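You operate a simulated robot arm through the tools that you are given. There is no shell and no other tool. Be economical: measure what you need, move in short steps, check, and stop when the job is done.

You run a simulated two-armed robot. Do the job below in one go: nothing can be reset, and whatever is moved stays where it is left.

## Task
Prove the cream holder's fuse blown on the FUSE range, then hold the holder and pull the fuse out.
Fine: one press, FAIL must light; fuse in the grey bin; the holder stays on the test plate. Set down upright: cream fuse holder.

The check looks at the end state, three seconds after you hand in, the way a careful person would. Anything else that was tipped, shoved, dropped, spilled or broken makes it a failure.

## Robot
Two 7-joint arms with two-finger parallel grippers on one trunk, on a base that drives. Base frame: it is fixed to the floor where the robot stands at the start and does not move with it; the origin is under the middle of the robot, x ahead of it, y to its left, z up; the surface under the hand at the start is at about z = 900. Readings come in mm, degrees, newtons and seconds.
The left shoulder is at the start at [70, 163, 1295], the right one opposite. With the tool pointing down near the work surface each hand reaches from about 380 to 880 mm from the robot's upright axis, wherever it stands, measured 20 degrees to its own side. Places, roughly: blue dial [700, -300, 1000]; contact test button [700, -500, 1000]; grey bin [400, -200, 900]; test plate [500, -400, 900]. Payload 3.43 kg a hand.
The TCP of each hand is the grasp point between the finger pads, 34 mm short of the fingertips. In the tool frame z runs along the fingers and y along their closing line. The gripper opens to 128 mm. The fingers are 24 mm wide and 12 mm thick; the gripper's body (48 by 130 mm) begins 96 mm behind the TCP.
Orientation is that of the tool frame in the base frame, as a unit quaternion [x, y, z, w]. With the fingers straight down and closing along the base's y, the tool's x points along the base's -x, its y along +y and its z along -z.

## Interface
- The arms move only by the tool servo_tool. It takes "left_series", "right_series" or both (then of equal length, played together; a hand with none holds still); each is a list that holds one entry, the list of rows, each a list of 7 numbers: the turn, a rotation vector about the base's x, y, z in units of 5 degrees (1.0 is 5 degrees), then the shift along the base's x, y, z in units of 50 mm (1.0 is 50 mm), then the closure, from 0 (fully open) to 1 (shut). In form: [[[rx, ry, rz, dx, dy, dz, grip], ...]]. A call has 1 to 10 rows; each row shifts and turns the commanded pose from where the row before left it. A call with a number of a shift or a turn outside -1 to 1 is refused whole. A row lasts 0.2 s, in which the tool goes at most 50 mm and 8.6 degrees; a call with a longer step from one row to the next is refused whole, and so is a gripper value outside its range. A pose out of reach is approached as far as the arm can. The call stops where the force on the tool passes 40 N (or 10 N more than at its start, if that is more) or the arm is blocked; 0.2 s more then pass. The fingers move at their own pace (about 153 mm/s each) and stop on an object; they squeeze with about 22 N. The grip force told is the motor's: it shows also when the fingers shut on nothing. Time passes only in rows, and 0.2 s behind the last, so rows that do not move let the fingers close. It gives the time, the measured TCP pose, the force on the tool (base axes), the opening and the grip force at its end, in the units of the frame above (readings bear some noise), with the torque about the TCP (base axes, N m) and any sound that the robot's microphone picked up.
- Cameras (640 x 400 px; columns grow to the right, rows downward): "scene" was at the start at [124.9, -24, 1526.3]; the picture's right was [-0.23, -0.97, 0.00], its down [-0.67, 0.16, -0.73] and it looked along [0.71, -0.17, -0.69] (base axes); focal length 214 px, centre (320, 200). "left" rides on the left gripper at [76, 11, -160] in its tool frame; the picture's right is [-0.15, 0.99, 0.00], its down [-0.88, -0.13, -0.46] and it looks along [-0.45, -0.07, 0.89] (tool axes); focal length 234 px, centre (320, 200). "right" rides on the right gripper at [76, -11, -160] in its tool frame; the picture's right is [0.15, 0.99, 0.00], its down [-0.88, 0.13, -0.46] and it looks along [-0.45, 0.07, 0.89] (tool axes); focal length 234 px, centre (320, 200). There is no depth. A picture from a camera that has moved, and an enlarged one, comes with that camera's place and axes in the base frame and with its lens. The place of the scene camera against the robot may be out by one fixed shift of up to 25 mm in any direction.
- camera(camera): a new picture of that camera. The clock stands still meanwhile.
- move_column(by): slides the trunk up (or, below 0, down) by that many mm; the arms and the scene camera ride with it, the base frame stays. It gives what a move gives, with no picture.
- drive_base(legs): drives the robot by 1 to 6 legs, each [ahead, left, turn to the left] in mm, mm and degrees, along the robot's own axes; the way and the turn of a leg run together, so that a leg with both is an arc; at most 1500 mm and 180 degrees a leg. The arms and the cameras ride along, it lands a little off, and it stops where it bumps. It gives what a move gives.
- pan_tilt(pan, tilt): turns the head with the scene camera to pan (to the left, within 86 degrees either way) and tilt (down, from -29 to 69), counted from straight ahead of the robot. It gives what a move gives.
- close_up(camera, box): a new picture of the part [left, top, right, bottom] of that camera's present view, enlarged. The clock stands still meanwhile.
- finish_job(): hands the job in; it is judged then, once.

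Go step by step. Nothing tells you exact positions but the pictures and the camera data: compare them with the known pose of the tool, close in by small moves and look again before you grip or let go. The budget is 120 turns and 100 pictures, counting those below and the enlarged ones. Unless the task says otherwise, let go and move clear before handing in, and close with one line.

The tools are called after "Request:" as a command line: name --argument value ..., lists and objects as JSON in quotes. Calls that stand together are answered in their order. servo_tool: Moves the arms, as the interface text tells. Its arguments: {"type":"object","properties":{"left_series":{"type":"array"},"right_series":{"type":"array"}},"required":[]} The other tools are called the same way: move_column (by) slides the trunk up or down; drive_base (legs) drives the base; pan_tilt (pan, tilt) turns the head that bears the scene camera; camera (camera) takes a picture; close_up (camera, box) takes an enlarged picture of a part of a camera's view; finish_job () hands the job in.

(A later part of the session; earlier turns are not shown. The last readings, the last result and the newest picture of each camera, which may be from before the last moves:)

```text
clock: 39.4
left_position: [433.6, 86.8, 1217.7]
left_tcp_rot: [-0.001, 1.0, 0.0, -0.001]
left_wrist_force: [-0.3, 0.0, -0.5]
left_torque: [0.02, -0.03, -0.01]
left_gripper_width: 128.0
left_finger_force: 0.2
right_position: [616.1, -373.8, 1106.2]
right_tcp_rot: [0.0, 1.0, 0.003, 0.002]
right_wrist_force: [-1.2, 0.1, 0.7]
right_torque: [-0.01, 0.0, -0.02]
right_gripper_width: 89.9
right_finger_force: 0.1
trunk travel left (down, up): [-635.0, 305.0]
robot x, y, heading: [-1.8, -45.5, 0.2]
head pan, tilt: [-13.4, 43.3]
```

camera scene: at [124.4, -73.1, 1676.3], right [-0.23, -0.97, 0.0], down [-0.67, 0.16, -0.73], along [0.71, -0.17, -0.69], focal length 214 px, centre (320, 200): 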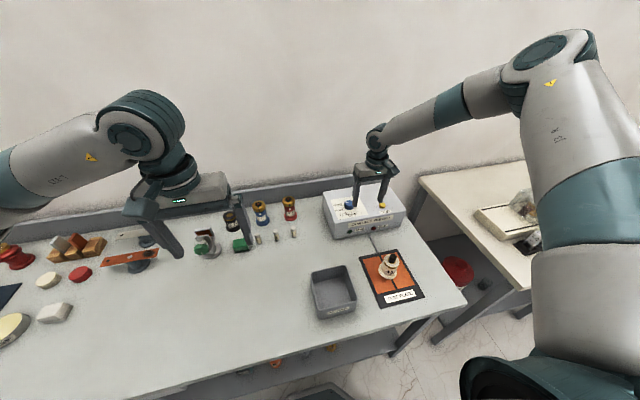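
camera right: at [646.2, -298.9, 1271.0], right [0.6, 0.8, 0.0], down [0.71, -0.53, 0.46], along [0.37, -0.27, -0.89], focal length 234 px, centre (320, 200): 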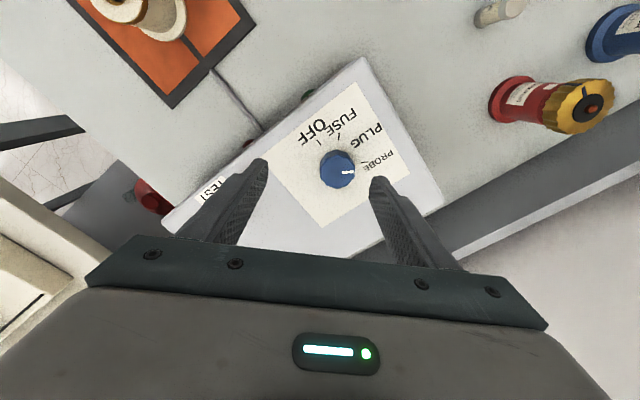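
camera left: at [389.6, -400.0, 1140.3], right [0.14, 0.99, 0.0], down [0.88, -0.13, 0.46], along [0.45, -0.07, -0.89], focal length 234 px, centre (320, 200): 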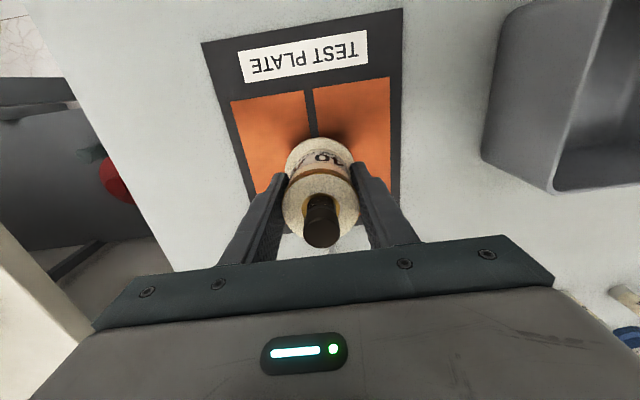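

Request:
servo_tool --right_series '[[[0, 0, 0, 0.54, 0.19, 0, 0.3], [0, 0, 0, 0.54, 0.19, 0, 0.3], [0, 0, 0, 0.54, 0.19, 0, 0.3], [0, 0, 0, 0.54, 0.19, 0, 0.3], [0, 0, 0, 0, 0, 0, 0.3]]]'

Request:
camera --camera "scene"

```text
clock: 40.6
left_position: [431.0, 86.6, 1218.4]
left_tcp_rot: [-0.001, 1.0, 0.0, 0.001]
left_wrist_force: [0.4, 0.3, 0.9]
left_torque: [0.03, -0.03, -0.02]
left_gripper_width: 128.2
left_finger_force: 0.0
right_position: [713.8, -340.5, 1106.3]
right_tcp_rot: [0.001, 1.0, 0.001, 0.001]
right_wrist_force: [-0.5, 0.5, -0.1]
right_torque: [-0.01, 0.0, -0.04]
right_gripper_width: 89.4
right_finger_force: 0.1
right hand out of reach, approached as far as the arm can: row 4
trunk travel left (down, up): [-635.0, 305.0]
robot x, y, heading: [1.8, -45.9, 0.2]
head pan, tilt: [-13.4, 43.3]
```

```text
68 pictures are left
camera scene: at [122.9, -72.1, 1386.5], right [-0.23, -0.97, 0.0], down [-0.67, 0.16, -0.73], along [0.71, -0.17, -0.68], focal length 214 px, centre (320, 200)
```

scene: 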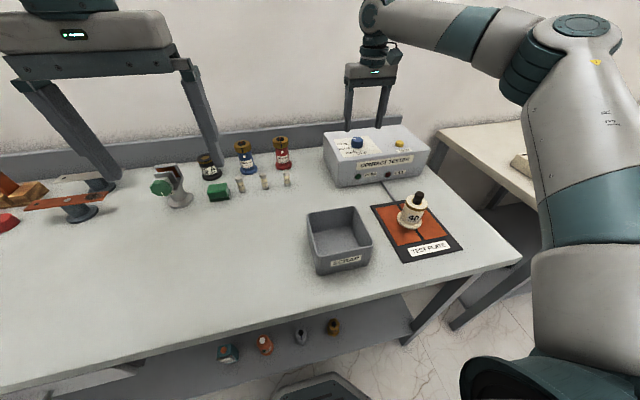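

I'm only ~10 mm short, and the data suggest more reach on the hand's own outer side. I'll shift the base 110 mm left and return the hand over the dial.

Request:
drive_base --legs '[[0, 110, 0]]'

Request:
servo_tool --right_series '[[[0, 0, 0, 0.05, -0.7, 0, 0.3], [0, 0, 0, 0.05, -0.7, 0, 0.3], [0, 0, 0, 0.05, -0.7, 0, 0.3], [0, 0, 0, 0.05, 0, 0, 0.3], [0, 0, 0, 0, 0, 0, 0.3]]]'

```text
clock: 41.8
left_position: [432.4, 197.4, 1217.1]
left_tcp_rot: [-0.002, 1.0, 0.0, 0.001]
left_wrist_force: [0.3, 0.3, 0.4]
left_torque: [-0.01, -0.03, -0.01]
left_gripper_width: 128.1
left_finger_force: 0.1
right_position: [715.3, -229.4, 1104.3]
right_tcp_rot: [0.0, 1.0, 0.002, 0.002]
right_wrist_force: [0.2, -0.1, 0.8]
right_torque: [-0.02, -0.01, 0.0]
right_gripper_width: 89.5
right_finger_force: 0.1
trunk travel left (down, up): [-635.0, 305.0]
robot x, y, heading: [-0.6, 59.8, 0.3]
head pan, tilt: [-13.4, 43.3]
```

```text
clock: 43.0
left_position: [432.1, 198.1, 1218.1]
left_tcp_rot: [-0.001, 1.0, 0.0, 0.0]
left_wrist_force: [0.6, 0.3, -0.4]
left_torque: [0.01, -0.03, 0.02]
left_gripper_width: 128.0
left_finger_force: 0.1
right_position: [724.8, -335.0, 1105.7]
right_tcp_rot: [0.0, 1.0, 0.002, 0.002]
right_wrist_force: [-0.2, 0.0, -0.2]
right_torque: [0.01, 0.01, -0.02]
right_gripper_width: 89.7
right_finger_force: 0.1
trunk travel left (down, up): [-635.0, 305.0]
robot x, y, heading: [-1.0, 59.4, 0.3]
head pan, tilt: [-13.4, 43.3]
```

Reached. Look at the dial from here.

Request:
close_up --camera "right" --box '[220, 100, 420, 240]'

Request:
close_up --camera "scene" --box '[340, 60, 480, 180]'

```text
2.86 times, centred on (320, 170) of right
camera zoom: at [646.9, -346.3, 1266.8], right [-0.15, 0.99, 0.0], down [0.88, 0.13, 0.46], along [0.45, 0.07, -0.89], focal length 669 px, centre (320, 286)
```

zoom: 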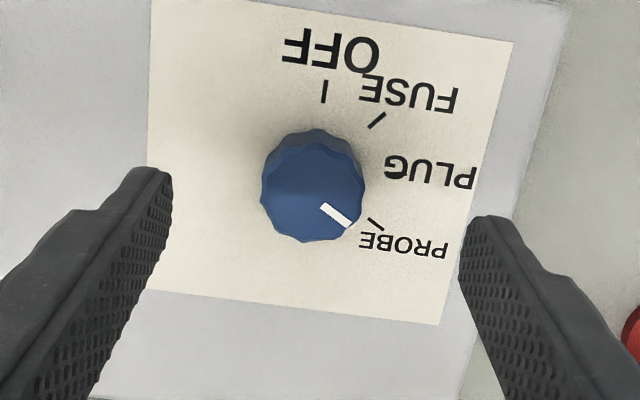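

```text
3.33 times, centred on (410, 120) of scene
camera zoom: at [124.4, 38.5, 1386.3], right [-0.23, -0.97, 0.0], down [-0.67, 0.16, -0.73], along [0.71, -0.17, -0.69], focal length 715 px, centre (20, 467)
```

zoom: 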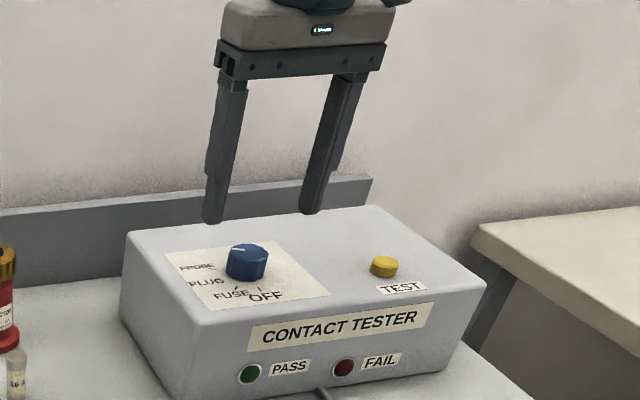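

The knob is centred to within 2 mm. The marks lie at about 180° (OFF), 140° (FUSE), 100° (PLUG) and 60° (PROBE), so FUSE is +80° away. I'll pre-turn -40°, descend, and grip.

Request:
servo_tool --right_series '[[[0, 0, -1, 0, -0.04, 0, 0.3], [0, 0, -1, 0, 0, 0, 0.3], [0, 0, -1, 0, 0, 0, 0.3], [0, 0, -1, 0, 0, 0, 0.3], [0, 0, -1, 0, 0, 0, 0.3], [0, 0, -1, 0, 0, 0, 0.3], [0, 0, -1, 0, 0, 0, 0.3], [0, 0, -1, 0, 0, 0, 0.3], [0, 0, 0, 0, 0, -0.4, 0.3], [0, 0, 0, 0, 0, -0.4, 0.3]]]'

Request:
camera --camera "right"

Request:
close_up --camera "scene" --box '[340, 60, 480, 180]'

```text
clock: 45.2
left_position: [433.8, 196.0, 1217.4]
left_tcp_rot: [-0.002, 1.0, 0.0, 0.0]
left_wrist_force: [-1.2, 0.0, 0.5]
left_torque: [0.01, 0.0, -0.01]
left_gripper_width: 128.1
left_finger_force: 0.0
right_position: [726.2, -337.8, 1067.2]
right_tcp_rot: [0.342, 0.94, 0.001, 0.001]
right_wrist_force: [-0.2, 0.5, -0.7]
right_torque: [-0.05, 0.02, 0.01]
right_gripper_width: 89.6
right_finger_force: 0.0
trunk travel left (down, up): [-635.0, 305.0]
robot x, y, heading: [-3.3, 59.8, 0.3]
head pan, tilt: [-13.4, 43.3]
```

```text
65 pictures are left
camera right: at [658.3, -297.3, 1227.0], right [0.52, 0.85, 0.0], down [0.76, -0.47, 0.46], along [0.39, -0.24, -0.89], focal length 234 px, centre (320, 200)
```

right: 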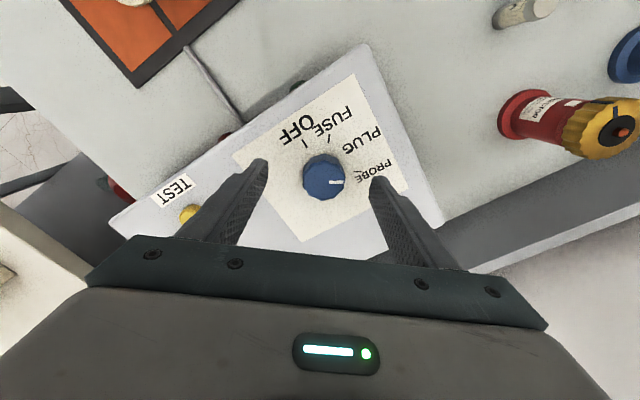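

```text
3.33 times, centred on (410, 120) of scene
camera zoom: at [124.9, 38.2, 1386.3], right [-0.23, -0.97, 0.0], down [-0.67, 0.16, -0.73], along [0.71, -0.17, -0.69], focal length 715 px, centre (20, 467)
```

zoom: 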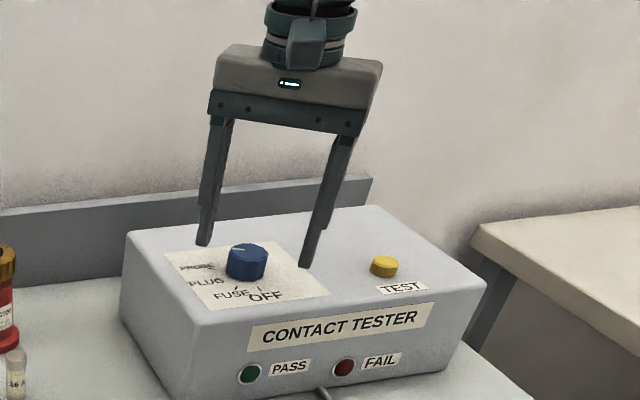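

I'll come down a bit more, watching the force, then close on the knob.

Request:
servo_tool --right_series '[[[0, 0, 0, -0.02, 0, -0.1, 0.3], [0, 0, 0, 0, 0, -0.04, 0.3], [0, 0, 0, 0, 0, 0, 0.3]]]'

Request:
close_up --camera "scene" --box '[370, 80, 430, 140]'

```text
clock: 46.0
left_position: [432.8, 198.2, 1217.2]
left_tcp_rot: [-0.001, 1.0, 0.0, 0.0]
left_wrist_force: [0.3, -0.1, -0.3]
left_torque: [-0.01, 0.0, -0.02]
left_gripper_width: 128.0
left_finger_force: 0.0
right_position: [723.8, -337.2, 1058.8]
right_tcp_rot: [0.343, 0.939, 0.0, 0.002]
right_wrist_force: [0.1, -0.6, 0.0]
right_torque: [-0.02, -0.01, 0.0]
right_gripper_width: 89.5
right_finger_force: 0.1
trunk travel left (down, up): [-635.0, 305.0]
robot x, y, heading: [1.2, 57.6, 0.1]
head pan, tilt: [-13.4, 43.3]
```

```text
6.67 times, centred on (400, 110) of scene
camera zoom: at [124.4, 38.4, 1386.3], right [-0.23, -0.97, 0.0], down [-0.67, 0.16, -0.73], along [0.71, -0.17, -0.69], focal length 1430 px, centre (-213, 800)
```

zoom: 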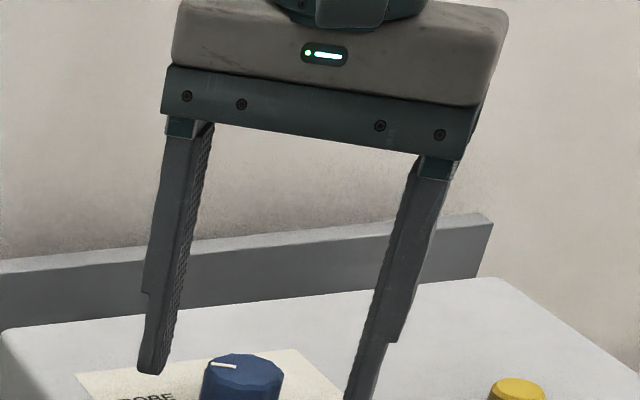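

Request:
servo_tool --right_series '[[[0, 0, 0, 0, 0, 0, 0.5], [0, 0, 0, 0, 0, 0, 0.65], [0, 0, 0, 0, 0, 0, 0.85], [0, 0, 0, 0, 0, 0, 0.85]]]'

Request:
close_up --camera "scene" --box '[360, 80, 440, 160]'

Request:
close_up --camera "right" --box '[220, 80, 420, 240]'

```text
clock: 47.0
left_position: [434.4, 200.3, 1216.7]
left_tcp_rot: [-0.001, 1.0, -0.001, -0.001]
left_wrist_force: [0.0, -0.3, 0.2]
left_torque: [0.03, 0.01, 0.0]
left_gripper_width: 127.9
left_finger_force: 0.0
right_position: [728.9, -334.2, 1059.6]
right_tcp_rot: [0.342, 0.94, 0.002, 0.002]
right_wrist_force: [13.2, 11.2, -0.5]
right_torque: [0.73, -0.21, 0.07]
right_gripper_width: 38.0
right_finger_force: 45.0
trunk travel left (down, up): [-635.0, 305.0]
robot x, y, heading: [0.4, 61.2, 0.1]
head pan, tilt: [-13.4, 43.3]
```

```text
5.00 times, centred on (400, 120) of scene
camera zoom: at [127.0, 40.7, 1386.1], right [-0.23, -0.97, 0.0], down [-0.67, 0.16, -0.73], along [0.71, -0.17, -0.69], focal length 1072 px, centre (-80, 600)
```

zoom: 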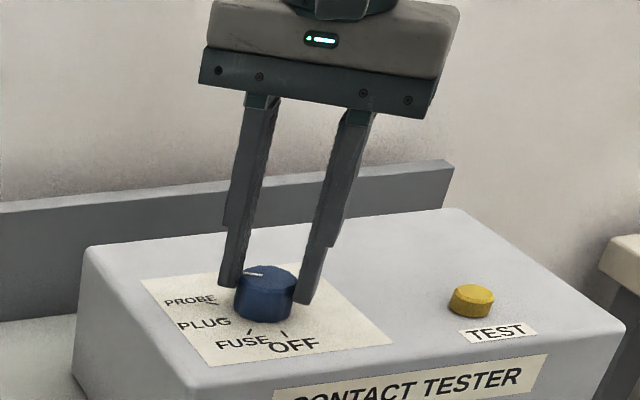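

```text
2.50 times, centred on (320, 160) of right
camera zoom: at [659.9, -294.0, 1219.7], right [0.52, 0.85, 0.0], down [0.76, -0.47, 0.46], along [0.39, -0.24, -0.89], focal length 585 px, centre (320, 300)
```

zoom: 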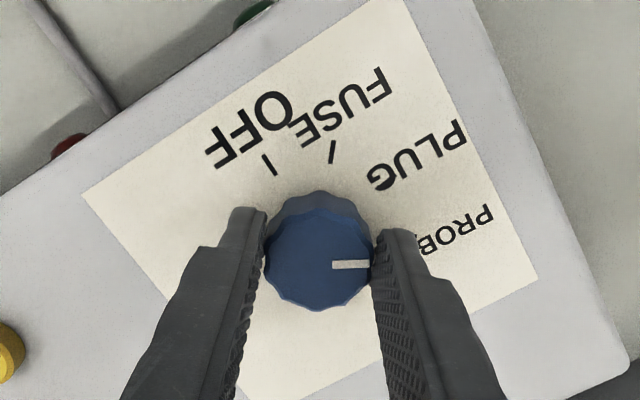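

The knob is gripped; the hand was pulled about 5 mm to it, so I'll relieve that offset and begin turning +80°.

Request:
servo_tool --right_series '[[[0, 0, 0, 0.09, 0.08, 0, 0.85], [0, 0, 1, 0, 0, 0, 0.85], [0, 0, 1, 0, 0, 0, 0.85], [0, 0, 1, 0, 0, 0, 0.85], [0, 0, 1, 0, 0, 0, 0.85], [0, 0, 0, 0, 0, 0, 0.85]]]'

Request:
close_up --camera "right" --box '[220, 80, 420, 240]'

```text
clock: 48.4
left_position: [431.2, 195.1, 1218.8]
left_tcp_rot: [0.0, 1.0, 0.0, 0.001]
left_wrist_force: [0.4, -0.3, 0.0]
left_torque: [0.03, 0.02, 0.02]
left_gripper_width: 127.8
left_finger_force: 0.1
right_position: [726.7, -334.8, 1058.9]
right_tcp_rot: [0.175, 0.985, 0.002, 0.002]
right_wrist_force: [-4.1, -7.6, 5.3]
right_torque: [-0.72, 0.95, -0.03]
right_gripper_width: 38.0
right_finger_force: 45.7
trunk travel left (down, up): [-635.0, 305.0]
robot x, y, heading: [-4.4, 60.0, -0.1]
head pan, tilt: [-13.4, 43.3]
```

```text
2.50 times, centred on (320, 160) of right
camera zoom: at [649.8, -319.7, 1219.8], right [0.2, 0.98, 0.0], down [0.87, -0.18, 0.46], along [0.45, -0.09, -0.89], focal length 585 px, centre (320, 300)
```

zoom: 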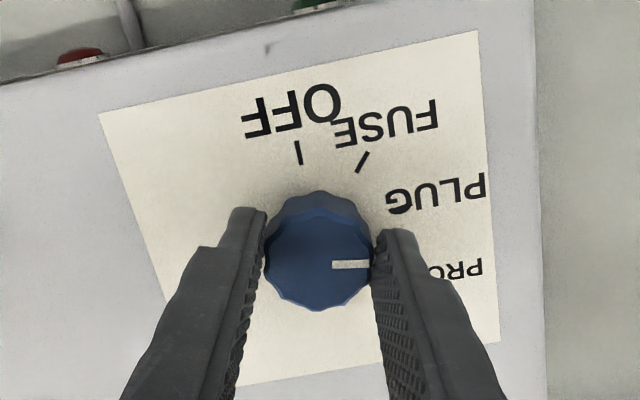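

The knob turns with the gripper. Continuing.

Request:
servo_tool --right_series '[[[0, 0, 1, -0.02, -0.03, 0, 0.85], [0, 0, 1, 0, 0, 0, 0.85], [0, 0, 1, 0, 0, 0, 0.85], [0, 0, 1, 0, 0, 0, 0.85], [0, 0, 1, 0, 0, 0, 0.85], [0, 0, 1, 0, 0, 0, 0.85], [0, 0, 1, 0, 0, 0, 0.85], [0, 0, 1, 0, 0, 0, 0.85], [0, 0, 0, 0, 0, 0, 0.85]]]'

Request:
close_up --camera "right" --box '[220, 80, 420, 240]'

```text
clock: 50.4
left_position: [431.8, 194.3, 1218.0]
left_tcp_rot: [-0.001, 1.0, 0.001, 0.001]
left_wrist_force: [0.4, 0.1, -0.3]
left_torque: [0.02, 0.0, 0.0]
left_gripper_width: 127.8
left_finger_force: 0.1
right_position: [727.4, -337.4, 1058.6]
right_tcp_rot: [-0.173, 0.985, 0.001, 0.004]
right_wrist_force: [7.7, -22.4, 21.0]
right_torque: [-1.04, 0.49, -0.09]
right_gripper_width: 37.9
right_finger_force: 45.1
trunk travel left (down, up): [-635.0, 305.0]
robot x, y, heading: [2.9, 60.2, -0.0]
head pan, tilt: [-13.4, 43.3]
```

```text
2.50 times, centred on (320, 160) of right
camera zoom: at [657.0, -374.8, 1219.4], right [-0.47, 0.88, 0.0], down [0.78, 0.42, 0.46], along [0.41, 0.22, -0.89], focal length 585 px, centre (320, 300)
```

zoom: 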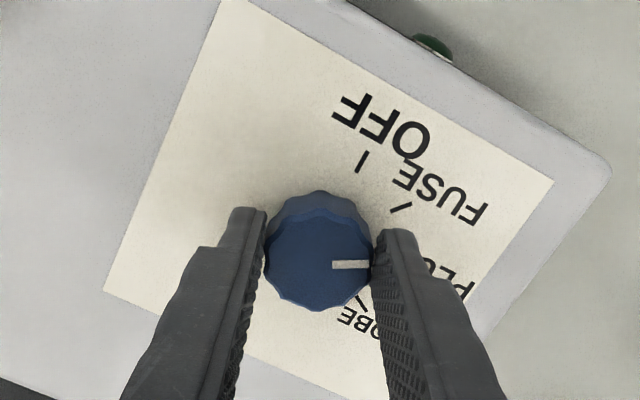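

Pointer is at about 118°; 20° more, while easing the side load.

Request:
servo_tool --right_series '[[[0, 0, 0, 0, -0.07, 0.04, 0.85], [0, 0, 1, 0, 0, 0, 0.85], [0, 0, 1, 0, 0, 0, 0.85], [0, 0, 1, 0, 0, 0, 0.85], [0, 0, 1, 0, 0, 0, 0.85], [0, 0, 0, 0, 0, 0, 0.85]]]'

Request:
close_up --camera "right" --box '[220, 80, 420, 240]'

```text
clock: 51.8
left_position: [433.8, 195.9, 1218.5]
left_tcp_rot: [0.0, 1.0, 0.0, 0.0]
left_wrist_force: [0.4, 0.6, 0.0]
left_torque: [-0.01, 0.0, 0.02]
left_gripper_width: 127.9
left_finger_force: 0.0
right_position: [729.3, -340.1, 1058.4]
right_tcp_rot: [-0.342, 0.94, 0.003, 0.0]
right_wrist_force: [0.8, -8.9, -2.3]
right_torque: [-0.31, 0.05, -0.05]
right_gripper_width: 38.3
right_finger_force: 44.9
trunk travel left (down, up): [-635.0, 305.0]
robot x, y, heading: [3.0, 60.2, 0.2]
head pan, tilt: [-13.4, 43.3]
```

```text
2.50 times, centred on (320, 160) of right
camera zoom: at [675.8, -397.3, 1219.7], right [-0.75, 0.66, 0.01], down [0.59, 0.66, 0.46], along [0.3, 0.35, -0.89], focal length 585 px, centre (320, 300)
```

zoom: 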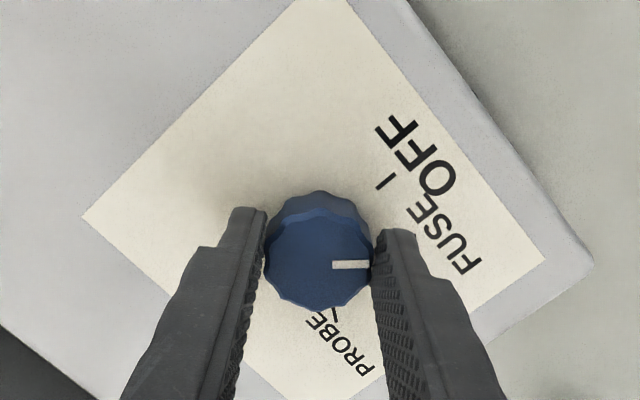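

Pointer is at about 138°, by the FUSE mark. I'll release, lift straight up and check.

Request:
servo_tool --right_series '[[[0, 0, 0, 0, 0, 0, 0.6], [0, 0, 0, 0, 0, 0, 0.3], [0, 0, 0, 0, 0, 0, 0.3], [0, 0, 0, 0, 0, 0.6, 0.3], [0, 0, 0, 0, 0, 0.6, 0.3], [0, 0, 0, 0, 0, 0, 0.3]]]'

Request:
close_up --camera "right" --box '[220, 80, 420, 240]'

Request:
close_up --camera "scene" --box '[360, 90, 460, 180]'

```text
clock: 53.2
left_position: [432.4, 197.4, 1218.0]
left_tcp_rot: [-0.002, 1.0, 0.0, 0.001]
left_wrist_force: [0.1, -0.2, -1.1]
left_torque: [-0.01, 0.03, 0.02]
left_gripper_width: 128.0
left_finger_force: 0.0
right_position: [729.2, -338.2, 1121.3]
right_tcp_rot: [-0.341, 0.94, 0.003, 0.001]
right_wrist_force: [0.5, 1.0, -0.2]
right_torque: [0.0, 0.0, -0.01]
right_gripper_width: 89.4
right_finger_force: 0.1
trunk travel left (down, up): [-635.0, 305.0]
robot x, y, heading: [-2.3, 58.4, -0.1]
head pan, tilt: [-13.4, 43.3]
```

```text
2.50 times, centred on (320, 160) of right
camera zoom: at [676.0, -396.2, 1282.0], right [-0.75, 0.66, 0.0], down [0.59, 0.66, 0.46], along [0.3, 0.34, -0.89], focal length 585 px, centre (320, 300)
```

zoom: 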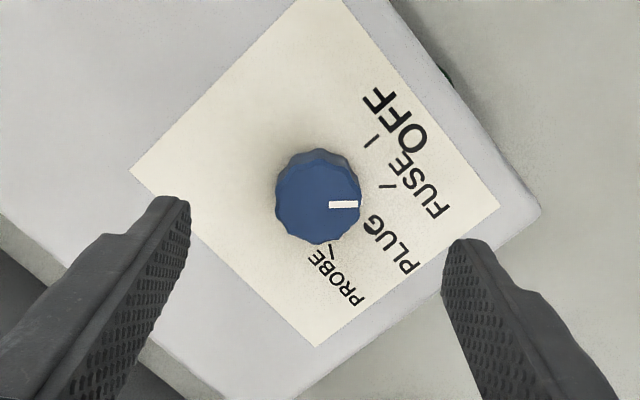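

```text
4.44 times, centred on (410, 135) of scene
camera zoom: at [125.0, 38.0, 1386.2], right [-0.23, -0.97, 0.0], down [-0.67, 0.16, -0.73], along [0.71, -0.17, -0.69], focal length 953 px, centre (-80, 489)
```

zoom: 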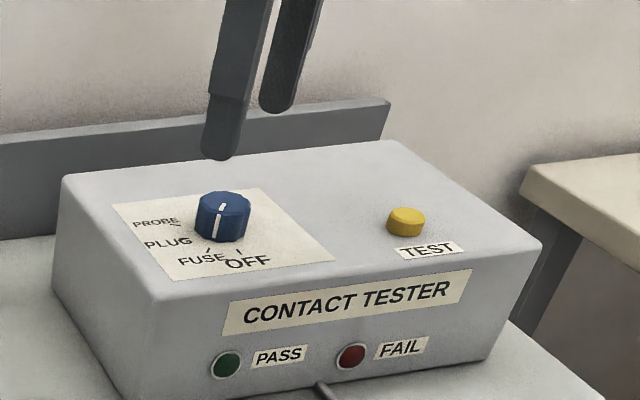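

The pointer now points at FUSE. Next I'll close the right gripper and bring it above the TEST button, at about (690, -474).

Request:
servo_tool --right_series '[[[0, 0, -1, -0.1, -0.34, 0, 0.6], [0, 0, -1, -0.1, -0.34, 0, 1], [0, 0, -1, -0.1, -0.34, 0, 1], [0, 0, -1, -0.1, -0.34, 0, 1], [0, 0, -1, -0.1, -0.34, 0, 1], [0, 0, -1, -0.1, -0.34, 0, 1], [0, 0, -1, -0.1, -0.34, 0, 1], [0, 0, -1, -0.08, -0.34, 0, 1], [0, 0, 0, 0, 0, 0, 1]]]'

Request:
camera --camera "right"

Request:
close_up --camera "scene" --box '[360, 90, 460, 180]'

```text
clock: 55.2
left_position: [431.4, 197.1, 1217.0]
left_tcp_rot: [-0.002, 1.0, 0.001, -0.001]
left_wrist_force: [-0.5, -0.3, 0.0]
left_torque: [-0.03, 0.03, -0.02]
left_gripper_width: 128.1
left_finger_force: 0.1
right_position: [690.4, -473.4, 1120.1]
right_tcp_rot: [0.001, 1.0, 0.001, 0.002]
right_wrist_force: [-0.1, -0.1, 0.1]
right_torque: [-0.02, -0.01, -0.01]
right_gripper_width: 0.1
right_finger_force: 22.1
trunk travel left (down, up): [-635.0, 305.0]
robot x, y, heading: [-0.0, 62.8, 0.0]
head pan, tilt: [-13.4, 43.3]
```

```text
55 pictures are left
camera right: at [610.7, -485.0, 1281.4], right [-0.14, 0.99, 0.0], down [0.88, 0.13, 0.46], along [0.45, 0.07, -0.89], focal length 234 px, centre (320, 200)
```

right: 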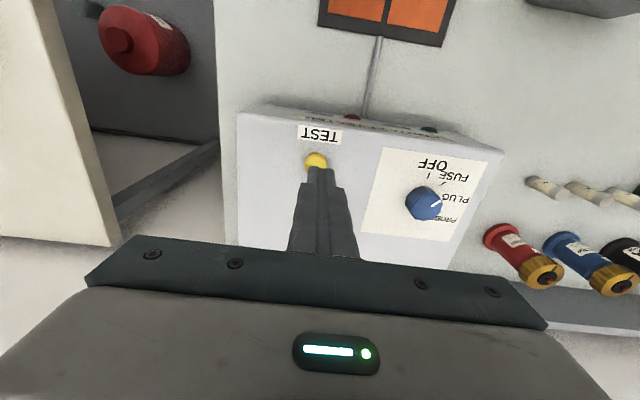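

```text
4.44 times, centred on (410, 135) of scene
camera zoom: at [124.6, 38.6, 1386.3], right [-0.23, -0.97, 0.0], down [-0.67, 0.16, -0.73], along [0.71, -0.17, -0.69], focal length 953 px, centre (-80, 489)
```

zoom: 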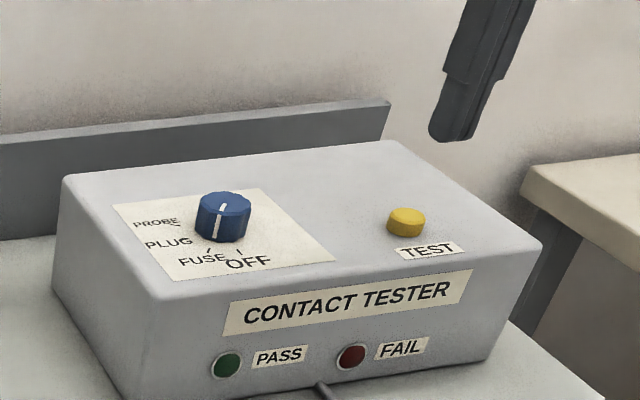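

The button lies ~4 mm to the right of the fingertips. I'll correct and descend to just above it.

Request:
servo_tool --right_series '[[[0, 0, 0, 0, -0.07, 0, 1], [0, 0, 0, 0, 0, -0.4, 1], [0, 0, 0, 0, 0, -0.36, 1], [0, 0, 0, 0, 0, 0, 1]]]'

Request:
close_up --camera "right" --box '[240, 100, 400, 240]'

Request:
close_up --camera "scene" --box '[390, 100, 450, 160]'

```text
clock: 56.2
left_position: [433.0, 199.1, 1218.0]
left_tcp_rot: [-0.003, 1.0, -0.001, 0.0]
left_wrist_force: [0.0, -0.2, -0.4]
left_torque: [-0.02, 0.01, 0.0]
left_gripper_width: 128.1
left_finger_force: 0.1
right_position: [688.4, -476.4, 1083.7]
right_tcp_rot: [0.001, 1.0, 0.001, 0.002]
right_wrist_force: [-0.5, -0.3, 0.1]
right_torque: [-0.02, -0.02, 0.0]
right_gripper_width: 0.0
right_finger_force: 22.0
trunk travel left (down, up): [-635.0, 305.0]
robot x, y, heading: [-0.2, 63.1, 0.2]
head pan, tilt: [-13.4, 43.3]
```

```text
2.86 times, centred on (320, 170) of right
camera zoom: at [609.6, -488.0, 1244.8], right [-0.15, 0.99, 0.0], down [0.88, 0.13, 0.46], along [0.45, 0.07, -0.89], focal length 669 px, centre (320, 286)
```

zoom: 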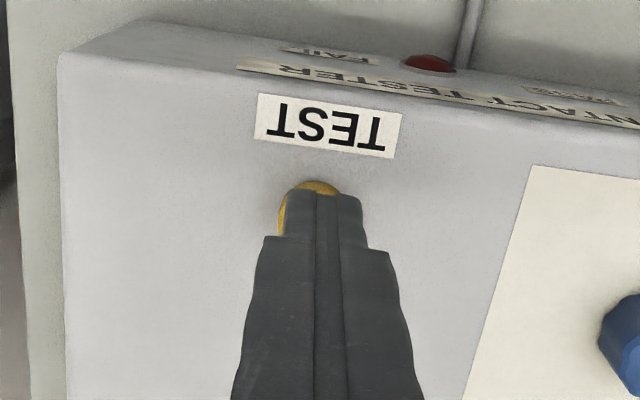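

```text
6.67 times, centred on (420, 130) of scene
camera zoom: at [124.4, 38.7, 1386.3], right [-0.23, -0.97, 0.0], down [-0.67, 0.16, -0.73], along [0.71, -0.17, -0.69], focal length 1430 px, centre (-347, 667)
```

zoom: 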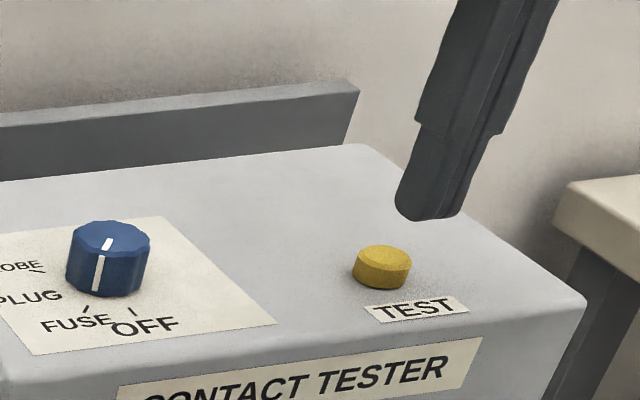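

Fine alignment: shift ~2 mm and press slowly in 3 mm steps; the force guard will stop it.

Request:
servo_tool --right_series '[[[0, 0, 0, 0.04, -0.04, 0, 1], [0, 0, 0, 0, 0, -0.06, 1], [0, 0, 0, 0, 0, -0.06, 1], [0, 0, 0, 0, 0, -0.06, 1], [0, 0, 0, 0, 0, -0.06, 1]]]'

Request:
close_up --camera "scene" --box '[380, 100, 440, 160]'

```text
clock: 57.4
left_position: [432.6, 197.0, 1217.6]
left_tcp_rot: [-0.002, 1.0, 0.0, 0.001]
left_wrist_force: [-1.1, 0.4, 0.4]
left_torque: [-0.01, -0.01, 0.0]
left_gripper_width: 128.0
left_finger_force: 0.1
right_position: [691.2, -480.4, 1070.2]
right_tcp_rot: [0.0, 1.0, 0.002, 0.002]
right_wrist_force: [0.1, 0.5, -0.4]
right_torque: [-0.02, 0.06, -0.03]
right_gripper_width: 0.0
right_finger_force: 22.1
trunk travel left (down, up): [-635.0, 305.0]
robot x, y, heading: [-1.3, 59.0, 0.0]
head pan, tilt: [-13.4, 43.3]
```

```text
6.67 times, centred on (410, 130) of scene
camera zoom: at [124.6, 38.3, 1386.3], right [-0.23, -0.97, 0.0], down [-0.67, 0.16, -0.73], along [0.71, -0.17, -0.69], focal length 1430 px, centre (-280, 667)
```

zoom: 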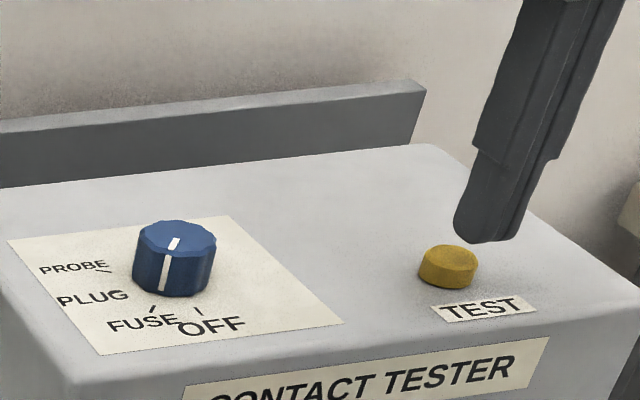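

The tips are at z≈1036 without contact yet; the comparison suggests the button top is near z≈1017 and slightly further ahead. I'll shift +5 mm in x and look once more from both cameras while lowering.

Request:
servo_tool --right_series '[[[0, 0, 0, 0.1, 0.05, 0, 1], [0, 0, 0, 0, 0, -0.08, 1], [0, 0, 0, 0, 0, -0.08, 1], [0, 0, 0, 0, 0, 0, 1]]]'

Request:
close_up --camera "scene" --box '[380, 100, 440, 160]'

Request:
close_up --camera "right" --box '[260, 110, 380, 210]'

```text
clock: 58.4
left_position: [434.2, 197.9, 1217.2]
left_tcp_rot: [-0.002, 1.0, 0.0, 0.0]
left_wrist_force: [0.5, -0.4, -1.3]
left_torque: [-0.01, -0.03, 0.02]
left_gripper_width: 127.8
left_finger_force: 0.1
right_position: [696.0, -476.7, 1063.4]
right_tcp_rot: [0.001, 1.0, 0.001, 0.002]
right_wrist_force: [0.2, 0.3, -0.2]
right_torque: [-0.04, 0.02, 0.01]
right_gripper_width: 0.0
right_finger_force: 21.8
trunk travel left (down, up): [-635.0, 305.0]
robot x, y, heading: [-2.9, 61.6, 0.1]
head pan, tilt: [-13.4, 43.3]
```

```text
6.67 times, centred on (410, 130) of scene
camera zoom: at [124.5, 38.5, 1386.3], right [-0.23, -0.97, 0.0], down [-0.67, 0.16, -0.73], along [0.71, -0.17, -0.69], focal length 1430 px, centre (-280, 667)
```

zoom: 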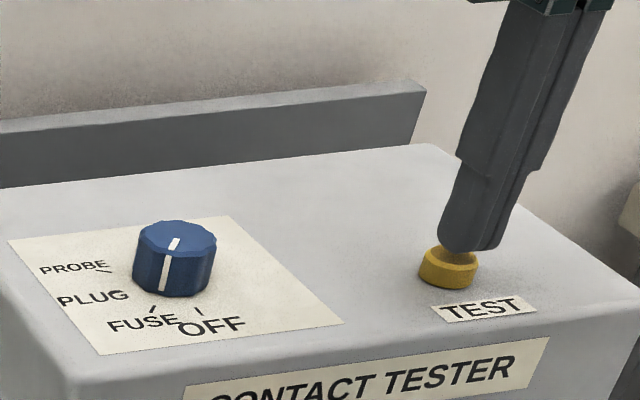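

```text
4.00 times, centred on (320, 160) of right
camera zoom: at [618.6, -488.8, 1223.3], right [-0.15, 0.99, 0.0], down [0.88, 0.13, 0.46], along [0.45, 0.07, -0.89], focal length 937 px, centre (320, 360)
```

zoom: 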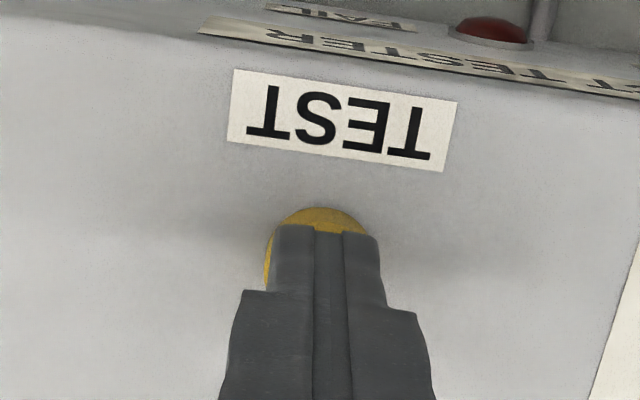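

Well aligned from both views. Now pressing slowly.

Request:
servo_tool --right_series '[[[0, 0, 0, 0, -0.03, -0.06, 1], [0, 0, 0, 0, 0, -0.06, 1], [0, 0, 0, 0, 0, -0.06, 1], [0, 0, 0, 0, 0, -0.06, 1], [0, 0, 0, 0, 0, -0.06, 1]]]'

Request:
close_up --camera "scene" --box '[360, 100, 460, 190]'

```text
clock: 59.6
left_position: [432.3, 197.8, 1218.1]
left_tcp_rot: [-0.001, 1.0, -0.001, 0.0]
left_wrist_force: [0.5, 0.7, -0.6]
left_torque: [-0.01, 0.02, -0.01]
left_gripper_width: 128.1
left_finger_force: 0.1
right_position: [695.8, -479.3, 1049.9]
right_tcp_rot: [0.001, 1.0, 0.002, 0.004]
right_wrist_force: [4.4, -3.7, 11.3]
right_torque: [-0.16, -0.14, 0.0]
right_gripper_width: 0.2
right_finger_force: 21.7
trunk travel left (down, up): [-635.0, 305.0]
robot x, y, heading: [-0.0, 64.5, 0.2]
head pan, tilt: [-13.4, 43.3]
heard: click
```

```text
4.44 times, centred on (410, 145) of scene
camera zoom: at [123.9, 38.9, 1386.6], right [-0.23, -0.97, 0.0], down [-0.67, 0.16, -0.73], along [0.71, -0.17, -0.69], focal length 953 px, centre (-80, 444)
```

zoom: 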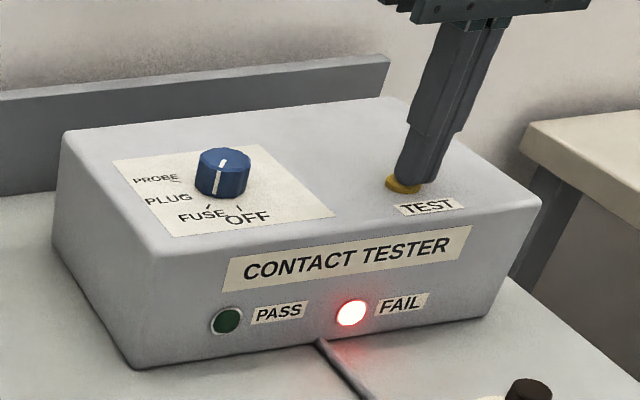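

FAIL lit with one click. I'll lift off the button, then raise the trunk back and drive the base right for the fuse work.

Request:
servo_tool --right_series '[[[0, 0, 0, 0, 0, 0.6, 1], [0, 0, 0, 0, 0, 0.8, 1], [0, 0, 0, 0, 0, 0.8, 1], [0, 0, 0, -0.8, 0.3, 0.2, 0.7], [0, 0, 0, -0.8, 0.3, 0.2, 0.5], [0, 0, 0, -0.8, 0.3, 0, 0.5], [0, 0, 0, -0.8, 0, 0, 0.5], [0, 0, 0, 0, 0, 0, 0.5]]]'

Request:
move_column --by 140

Request:
drive_base --legs '[[0, -250, 0]]'

Request:
camera --camera "scene"

```text
clock: 61.4
left_position: [434.6, 198.3, 1216.1]
left_tcp_rot: [-0.002, 1.0, -0.001, -0.001]
left_wrist_force: [-0.3, -0.5, 0.7]
left_torque: [0.0, 0.06, 0.0]
left_gripper_width: 127.7
left_finger_force: 0.1
right_position: [537.3, -434.4, 1176.6]
right_tcp_rot: [0.001, 1.0, 0.002, 0.001]
right_wrist_force: [-0.1, 0.0, -0.1]
right_torque: [-0.05, 0.04, 0.03]
right_gripper_width: 64.0
right_finger_force: 0.0
trunk travel left (down, up): [-635.0, 305.0]
robot x, y, heading: [1.0, 60.7, 0.4]
head pan, tilt: [-13.4, 43.3]
```

```text
clock: 63.1
left_position: [433.9, 197.6, 1358.3]
left_tcp_rot: [-0.001, 1.0, 0.0, -0.001]
left_wrist_force: [0.7, -0.2, -0.6]
left_torque: [0.02, 0.0, 0.01]
left_gripper_width: 127.9
left_finger_force: 0.1
right_position: [536.3, -434.5, 1316.4]
right_tcp_rot: [0.0, 1.0, 0.002, 0.001]
right_wrist_force: [-0.3, 0.5, 0.9]
right_torque: [0.01, -0.01, 0.0]
right_gripper_width: 63.9
right_finger_force: 0.0
trunk travel left (down, up): [-775.0, 165.0]
robot x, y, heading: [-0.1, 62.6, -0.1]
head pan, tilt: [-13.4, 43.3]
```

```text
clock: 64.9
left_position: [433.7, -51.7, 1356.9]
left_tcp_rot: [-0.004, 1.0, -0.002, -0.001]
left_wrist_force: [-0.4, -0.6, 0.6]
left_torque: [0.0, 0.02, -0.01]
left_gripper_width: 128.1
left_finger_force: 0.1
right_position: [537.1, -681.8, 1316.6]
right_tcp_rot: [0.0, 1.0, 0.001, 0.001]
right_wrist_force: [0.4, 0.1, 0.0]
right_torque: [-0.03, 0.0, -0.02]
right_gripper_width: 63.9
right_finger_force: 0.1
trunk travel left (down, up): [-775.0, 165.0]
robot x, y, heading: [-1.8, -188.1, 0.1]
head pan, tilt: [-13.4, 43.3]
```

```text
47 pictures are left
camera scene: at [125.1, -211.4, 1526.4], right [-0.23, -0.97, 0.0], down [-0.67, 0.15, -0.73], along [0.71, -0.17, -0.69], focal length 214 px, centre (320, 200)
```

scene: 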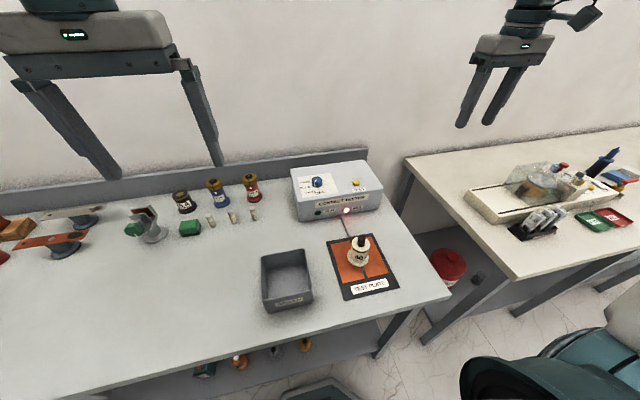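

The FAIL lamp stays lit. For holding I'll bring the left hand in at a slant from its own side, which needs room, so I'll back the base 150 mm and then pre-rotate the left hand in the air.

Request:
drive_base --legs '[[-150, 0, 0]]'

Request:
servo_tool --left_series '[[[0, 0, -1, 0.4, -0.2, -0.2, 0.3], [0, 0, -1, 0.4, -0.2, -0.2, 0.3], [0, 0, -1, 0.4, -0.2, -0.2, 0.3], [0, 0, -1, 0.4, -0.2, -0.2, 0.3], [0, 0, -1, 0.4, -0.2, -0.2, 0.3], [0, 0, -1, 0, -0.2, -0.2, 0.3], [0, 0, -1, 0, -0.2, -0.2, 0.3], [0, 0, -1, 0, -0.2, -0.2, 0.3], [0, 0, -1, 0, -0.2, -0.2, 0.3], [0, 0, 0, 0, 0, 0, 0.3]]]'

Request:
servo_tool --left_series '[[[-0.707, -0.707, 0, 0, -0.4, 0, 0.3], [-0.707, -0.707, 0, 0, -0.4, 0, 0.3], [-0.707, -0.707, 0, 0, -0.4, 0, 0.3], [-0.707, -0.707, 0, 0, -0.4, 0, 0.3], [-0.707, -0.707, 0, 0, -0.4, 0, 0.3], [-0.707, -0.707, 0, 0, 0, 0, 0.3], [-0.707, -0.707, 0, 0, 0, 0, 0.3], [-0.707, -0.707, 0, 0, 0, 0, 0.3], [-0.707, -0.707, 0, 0, 0, 0, 0.3], [-0.707, -0.707, 0, 0, 0, 0, 0.3]]]'

Request:
camera --camera "scene"

```text
clock: 66.3
left_position: [286.4, -56.1, 1356.8]
left_tcp_rot: [-0.002, 1.0, 0.0, 0.0]
left_wrist_force: [0.4, 0.0, 0.9]
left_torque: [0.02, 0.06, -0.02]
left_gripper_width: 127.9
left_finger_force: 0.1
right_position: [388.6, -686.5, 1315.5]
right_tcp_rot: [-0.001, 1.0, 0.002, 0.0]
right_wrist_force: [-0.4, -0.5, -0.7]
right_torque: [-0.02, 0.06, 0.02]
right_gripper_width: 64.5
right_finger_force: 0.2
trunk travel left (down, up): [-775.0, 165.0]
robot x, y, heading: [-152.7, -189.4, 0.1]
head pan, tilt: [-13.4, 43.3]
```

```text
clock: 68.5
left_position: [383.5, -144.0, 1268.4]
left_tcp_rot: [0.381, 0.925, -0.002, 0.001]
left_wrist_force: [-0.3, 0.7, -0.2]
left_torque: [0.03, 0.02, -0.02]
left_gripper_width: 89.4
left_finger_force: 0.0
right_position: [386.7, -687.0, 1316.9]
right_tcp_rot: [0.0, 1.0, 0.001, 0.001]
right_wrist_force: [0.4, 0.4, 0.4]
right_torque: [0.01, -0.01, -0.01]
right_gripper_width: 64.1
right_finger_force: 0.0
trunk travel left (down, up): [-775.0, 165.0]
robot x, y, heading: [-145.3, -188.1, -0.2]
head pan, tilt: [-13.4, 43.3]
```

```text
clock: 70.7
left_position: [384.2, -243.5, 1267.9]
left_tcp_rot: [0.345, 0.838, -0.163, 0.39]
left_wrist_force: [0.4, -1.2, -0.1]
left_torque: [0.02, -0.02, 0.0]
left_gripper_width: 89.8
left_finger_force: 0.1
right_position: [386.3, -685.6, 1316.5]
right_tcp_rot: [0.001, 1.0, 0.001, 0.001]
right_wrist_force: [0.4, -0.5, -0.2]
right_torque: [-0.04, -0.01, 0.0]
right_gripper_width: 64.1
right_finger_force: 0.1
trunk travel left (down, up): [-775.0, 165.0]
robot x, y, heading: [-149.2, -188.2, 0.3]
head pan, tilt: [-13.4, 43.3]
```

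```text
46 pictures are left
camera scene: at [-24.4, -213.5, 1526.4], right [-0.23, -0.97, 0.0], down [-0.67, 0.16, -0.73], along [0.71, -0.17, -0.69], focal length 214 px, centre (320, 200)
```

scene: 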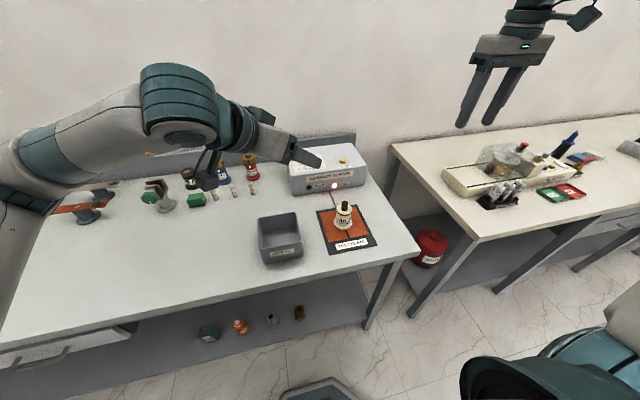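

The tilt works. I'll finish the tilt, lower to the pre-grasp spot near (385, -329, 1020), and look.

Request:
servo_tool --left_series '[[[-0.707, -0.707, 0, 0, -0.29, -0.83, 0.3], [0, 0, 0, 0, -0.29, -0.83, 0.3], [0, 0, 0, 0, -0.29, -0.83, 0.3], [0, 0, 0, 0, -0.29, -0.83, 0.3], [0, 0, 0, 0, -0.29, -0.83, 0.3], [0, 0, 0, 0, -0.29, -0.83, 0.3], [0, 0, 0, 0, 0, 0, 0.3]]]'

Request:
camera --camera "left"

Request:
close_up --camera "scene" --box '[230, 170, 390, 290]'

```text
clock: 72.3
left_position: [382.3, -333.1, 1016.9]
left_tcp_rot: [0.339, 0.82, -0.178, 0.425]
left_wrist_force: [0.4, 0.4, -1.2]
left_torque: [0.0, -0.05, -0.02]
left_gripper_width: 89.6
left_finger_force: 0.1
right_position: [387.3, -685.8, 1316.9]
right_tcp_rot: [0.0, 1.0, 0.002, 0.001]
right_wrist_force: [-0.2, 0.9, 0.1]
right_torque: [-0.01, 0.03, -0.01]
right_gripper_width: 64.3
right_finger_force: 0.1
trunk travel left (down, up): [-775.0, 165.0]
robot x, y, heading: [-146.7, -192.1, 0.1]
head pan, tilt: [-13.4, 43.3]
```

```text
45 pictures are left
camera left: at [265.7, -202.2, 1047.4], right [0.76, 0.64, 0.12], down [0.0, -0.18, 0.98], along [0.65, -0.75, -0.14], focal length 234 px, centre (320, 200)
```

left: 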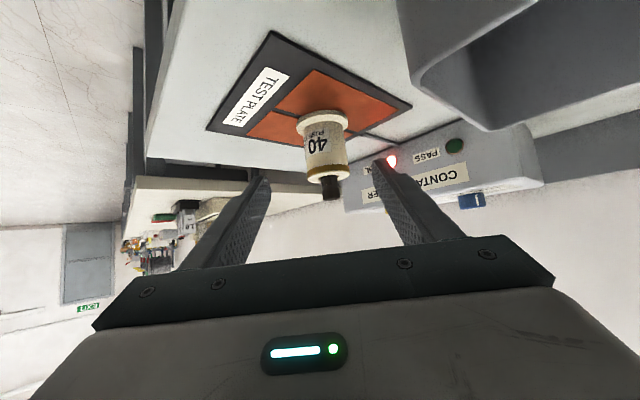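

```text
3.33 times, centred on (310, 230) of scene
camera zoom: at [-24.5, -213.8, 1526.3], right [-0.23, -0.97, 0.0], down [-0.67, 0.16, -0.73], along [0.71, -0.17, -0.69], focal length 715 px, centre (353, 100)
```

zoom: 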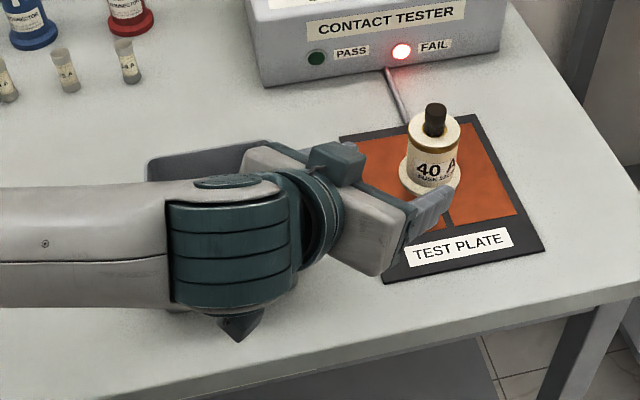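

The gripper's camera would come close to the bin's corner on this line. I'll swing the approach 25° so it comes more from the front (-x), clear of the bin.

Request:
servo_tool --left_series '[[[0, 0, 1, -0.07, -0.16, 0.1, 0.3], [0, 0, 1, -0.07, -0.16, 0, 0.3], [0, 0, 1, -0.07, -0.16, 0, 0.3], [0, 0, 1, -0.07, -0.16, 0, 0.3], [0, 0, 1, -0.05, -0.16, -0.1, 0.3], [0, 0, 0, 0, 0, 0, 0.3]]]'

Request:
camera --camera "left"

Request:
close_up --camera "scene" --box '[230, 170, 390, 290]'

```text
clock: 73.7
left_position: [367.3, -370.8, 1019.0]
left_tcp_rot: [0.153, 0.874, -0.082, 0.453]
left_wrist_force: [-1.1, -0.4, -0.4]
left_torque: [0.0, 0.02, -0.02]
left_gripper_width: 89.6
left_finger_force: 0.0
right_position: [387.0, -685.7, 1316.8]
right_tcp_rot: [0.0, 1.0, 0.001, 0.001]
right_wrist_force: [0.3, 1.2, 0.3]
right_torque: [-0.04, 0.01, 0.0]
right_gripper_width: 64.3
right_finger_force: 0.1
trunk travel left (down, up): [-775.0, 165.0]
robot x, y, heading: [-149.9, -191.1, 0.0]
head pan, tilt: [-13.4, 43.3]
```

```text
43 pictures are left
camera left: at [206.8, -302.2, 1047.7], right [0.42, 0.9, 0.12], down [0.08, -0.16, 0.98], along [0.91, -0.4, -0.14], focal length 234 px, centre (320, 200)
```

left: 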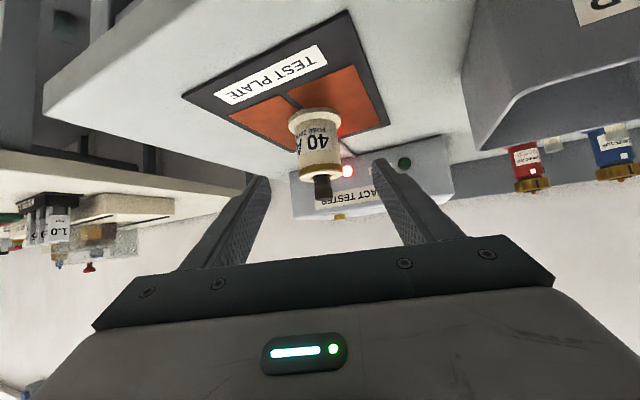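

```text
3.33 times, centred on (310, 230) of scene
camera zoom: at [-24.2, -213.3, 1526.3], right [-0.23, -0.97, 0.0], down [-0.67, 0.16, -0.73], along [0.71, -0.17, -0.69], focal length 715 px, centre (353, 100)
```

zoom: 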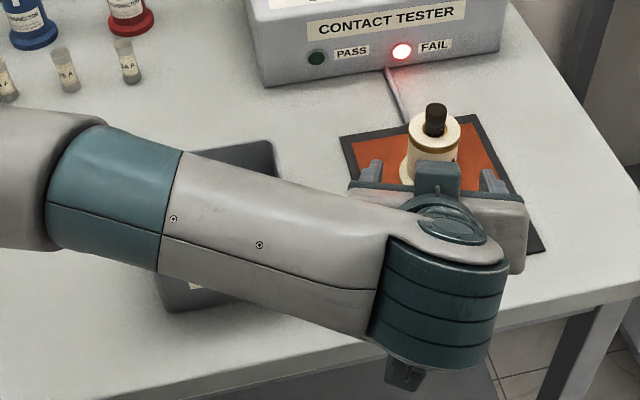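

Aligned with the holder. Advancing three quarters, then checking.

Request:
servo_tool --left_series '[[[0, 0, 0, 0.455, -0.18, -0.37, 0.3], [0, 0, 0, 0.455, -0.18, -0.37, 0.3], [0, 0, 0, 0.455, -0.18, -0.35, 0.3], [0, 0, 0, 0, 0, 0, 0.3]]]'

Request:
camera --camera "left"

Request:
close_up --camera "scene" --box '[270, 170, 390, 260]'

```text
clock: 74.7
left_position: [435.2, -400.1, 963.9]
left_tcp_rot: [0.152, 0.874, -0.081, 0.455]
left_wrist_force: [-0.4, 0.8, -0.4]
left_torque: [0.02, 0.02, 0.02]
left_gripper_width: 89.6
left_finger_force: 0.2
right_position: [386.0, -686.3, 1316.8]
right_tcp_rot: [0.0, 1.0, 0.002, 0.001]
right_wrist_force: [0.7, 0.2, -0.4]
right_torque: [-0.01, 0.02, -0.01]
right_gripper_width: 64.0
right_finger_force: 0.0
trunk travel left (down, up): [-775.0, 165.0]
robot x, y, heading: [-150.0, -192.7, 0.1]
head pan, tilt: [-13.4, 43.3]
```

```text
41 pictures are left
camera left: at [274.9, -328.9, 993.3], right [0.42, 0.9, 0.12], down [0.08, -0.17, 0.98], along [0.91, -0.4, -0.14], focal length 234 px, centre (320, 200)
```

left: 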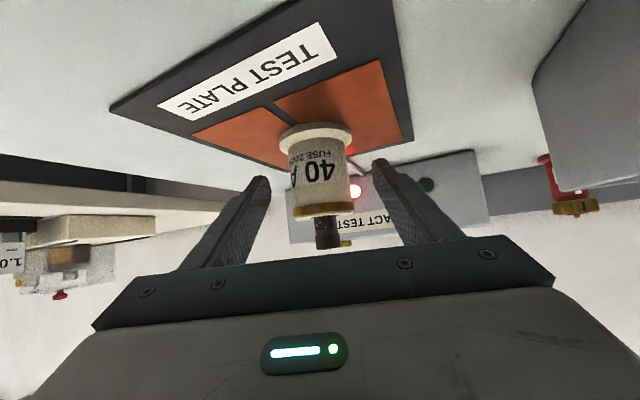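

```text
4.44 times, centred on (330, 215) of scene
camera zoom: at [-24.5, -214.2, 1526.3], right [-0.23, -0.97, 0.0], down [-0.67, 0.16, -0.73], along [0.71, -0.17, -0.69], focal length 953 px, centre (276, 133)
```

zoom: 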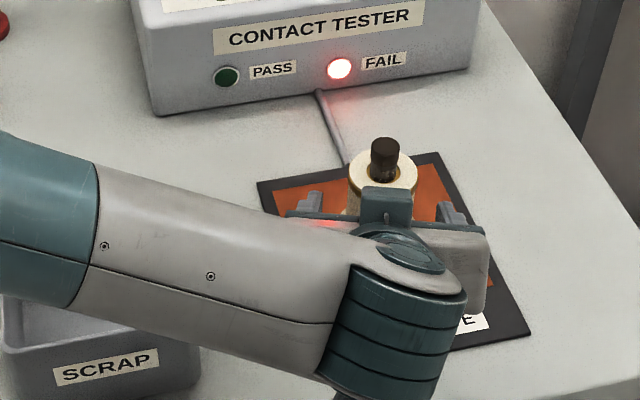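

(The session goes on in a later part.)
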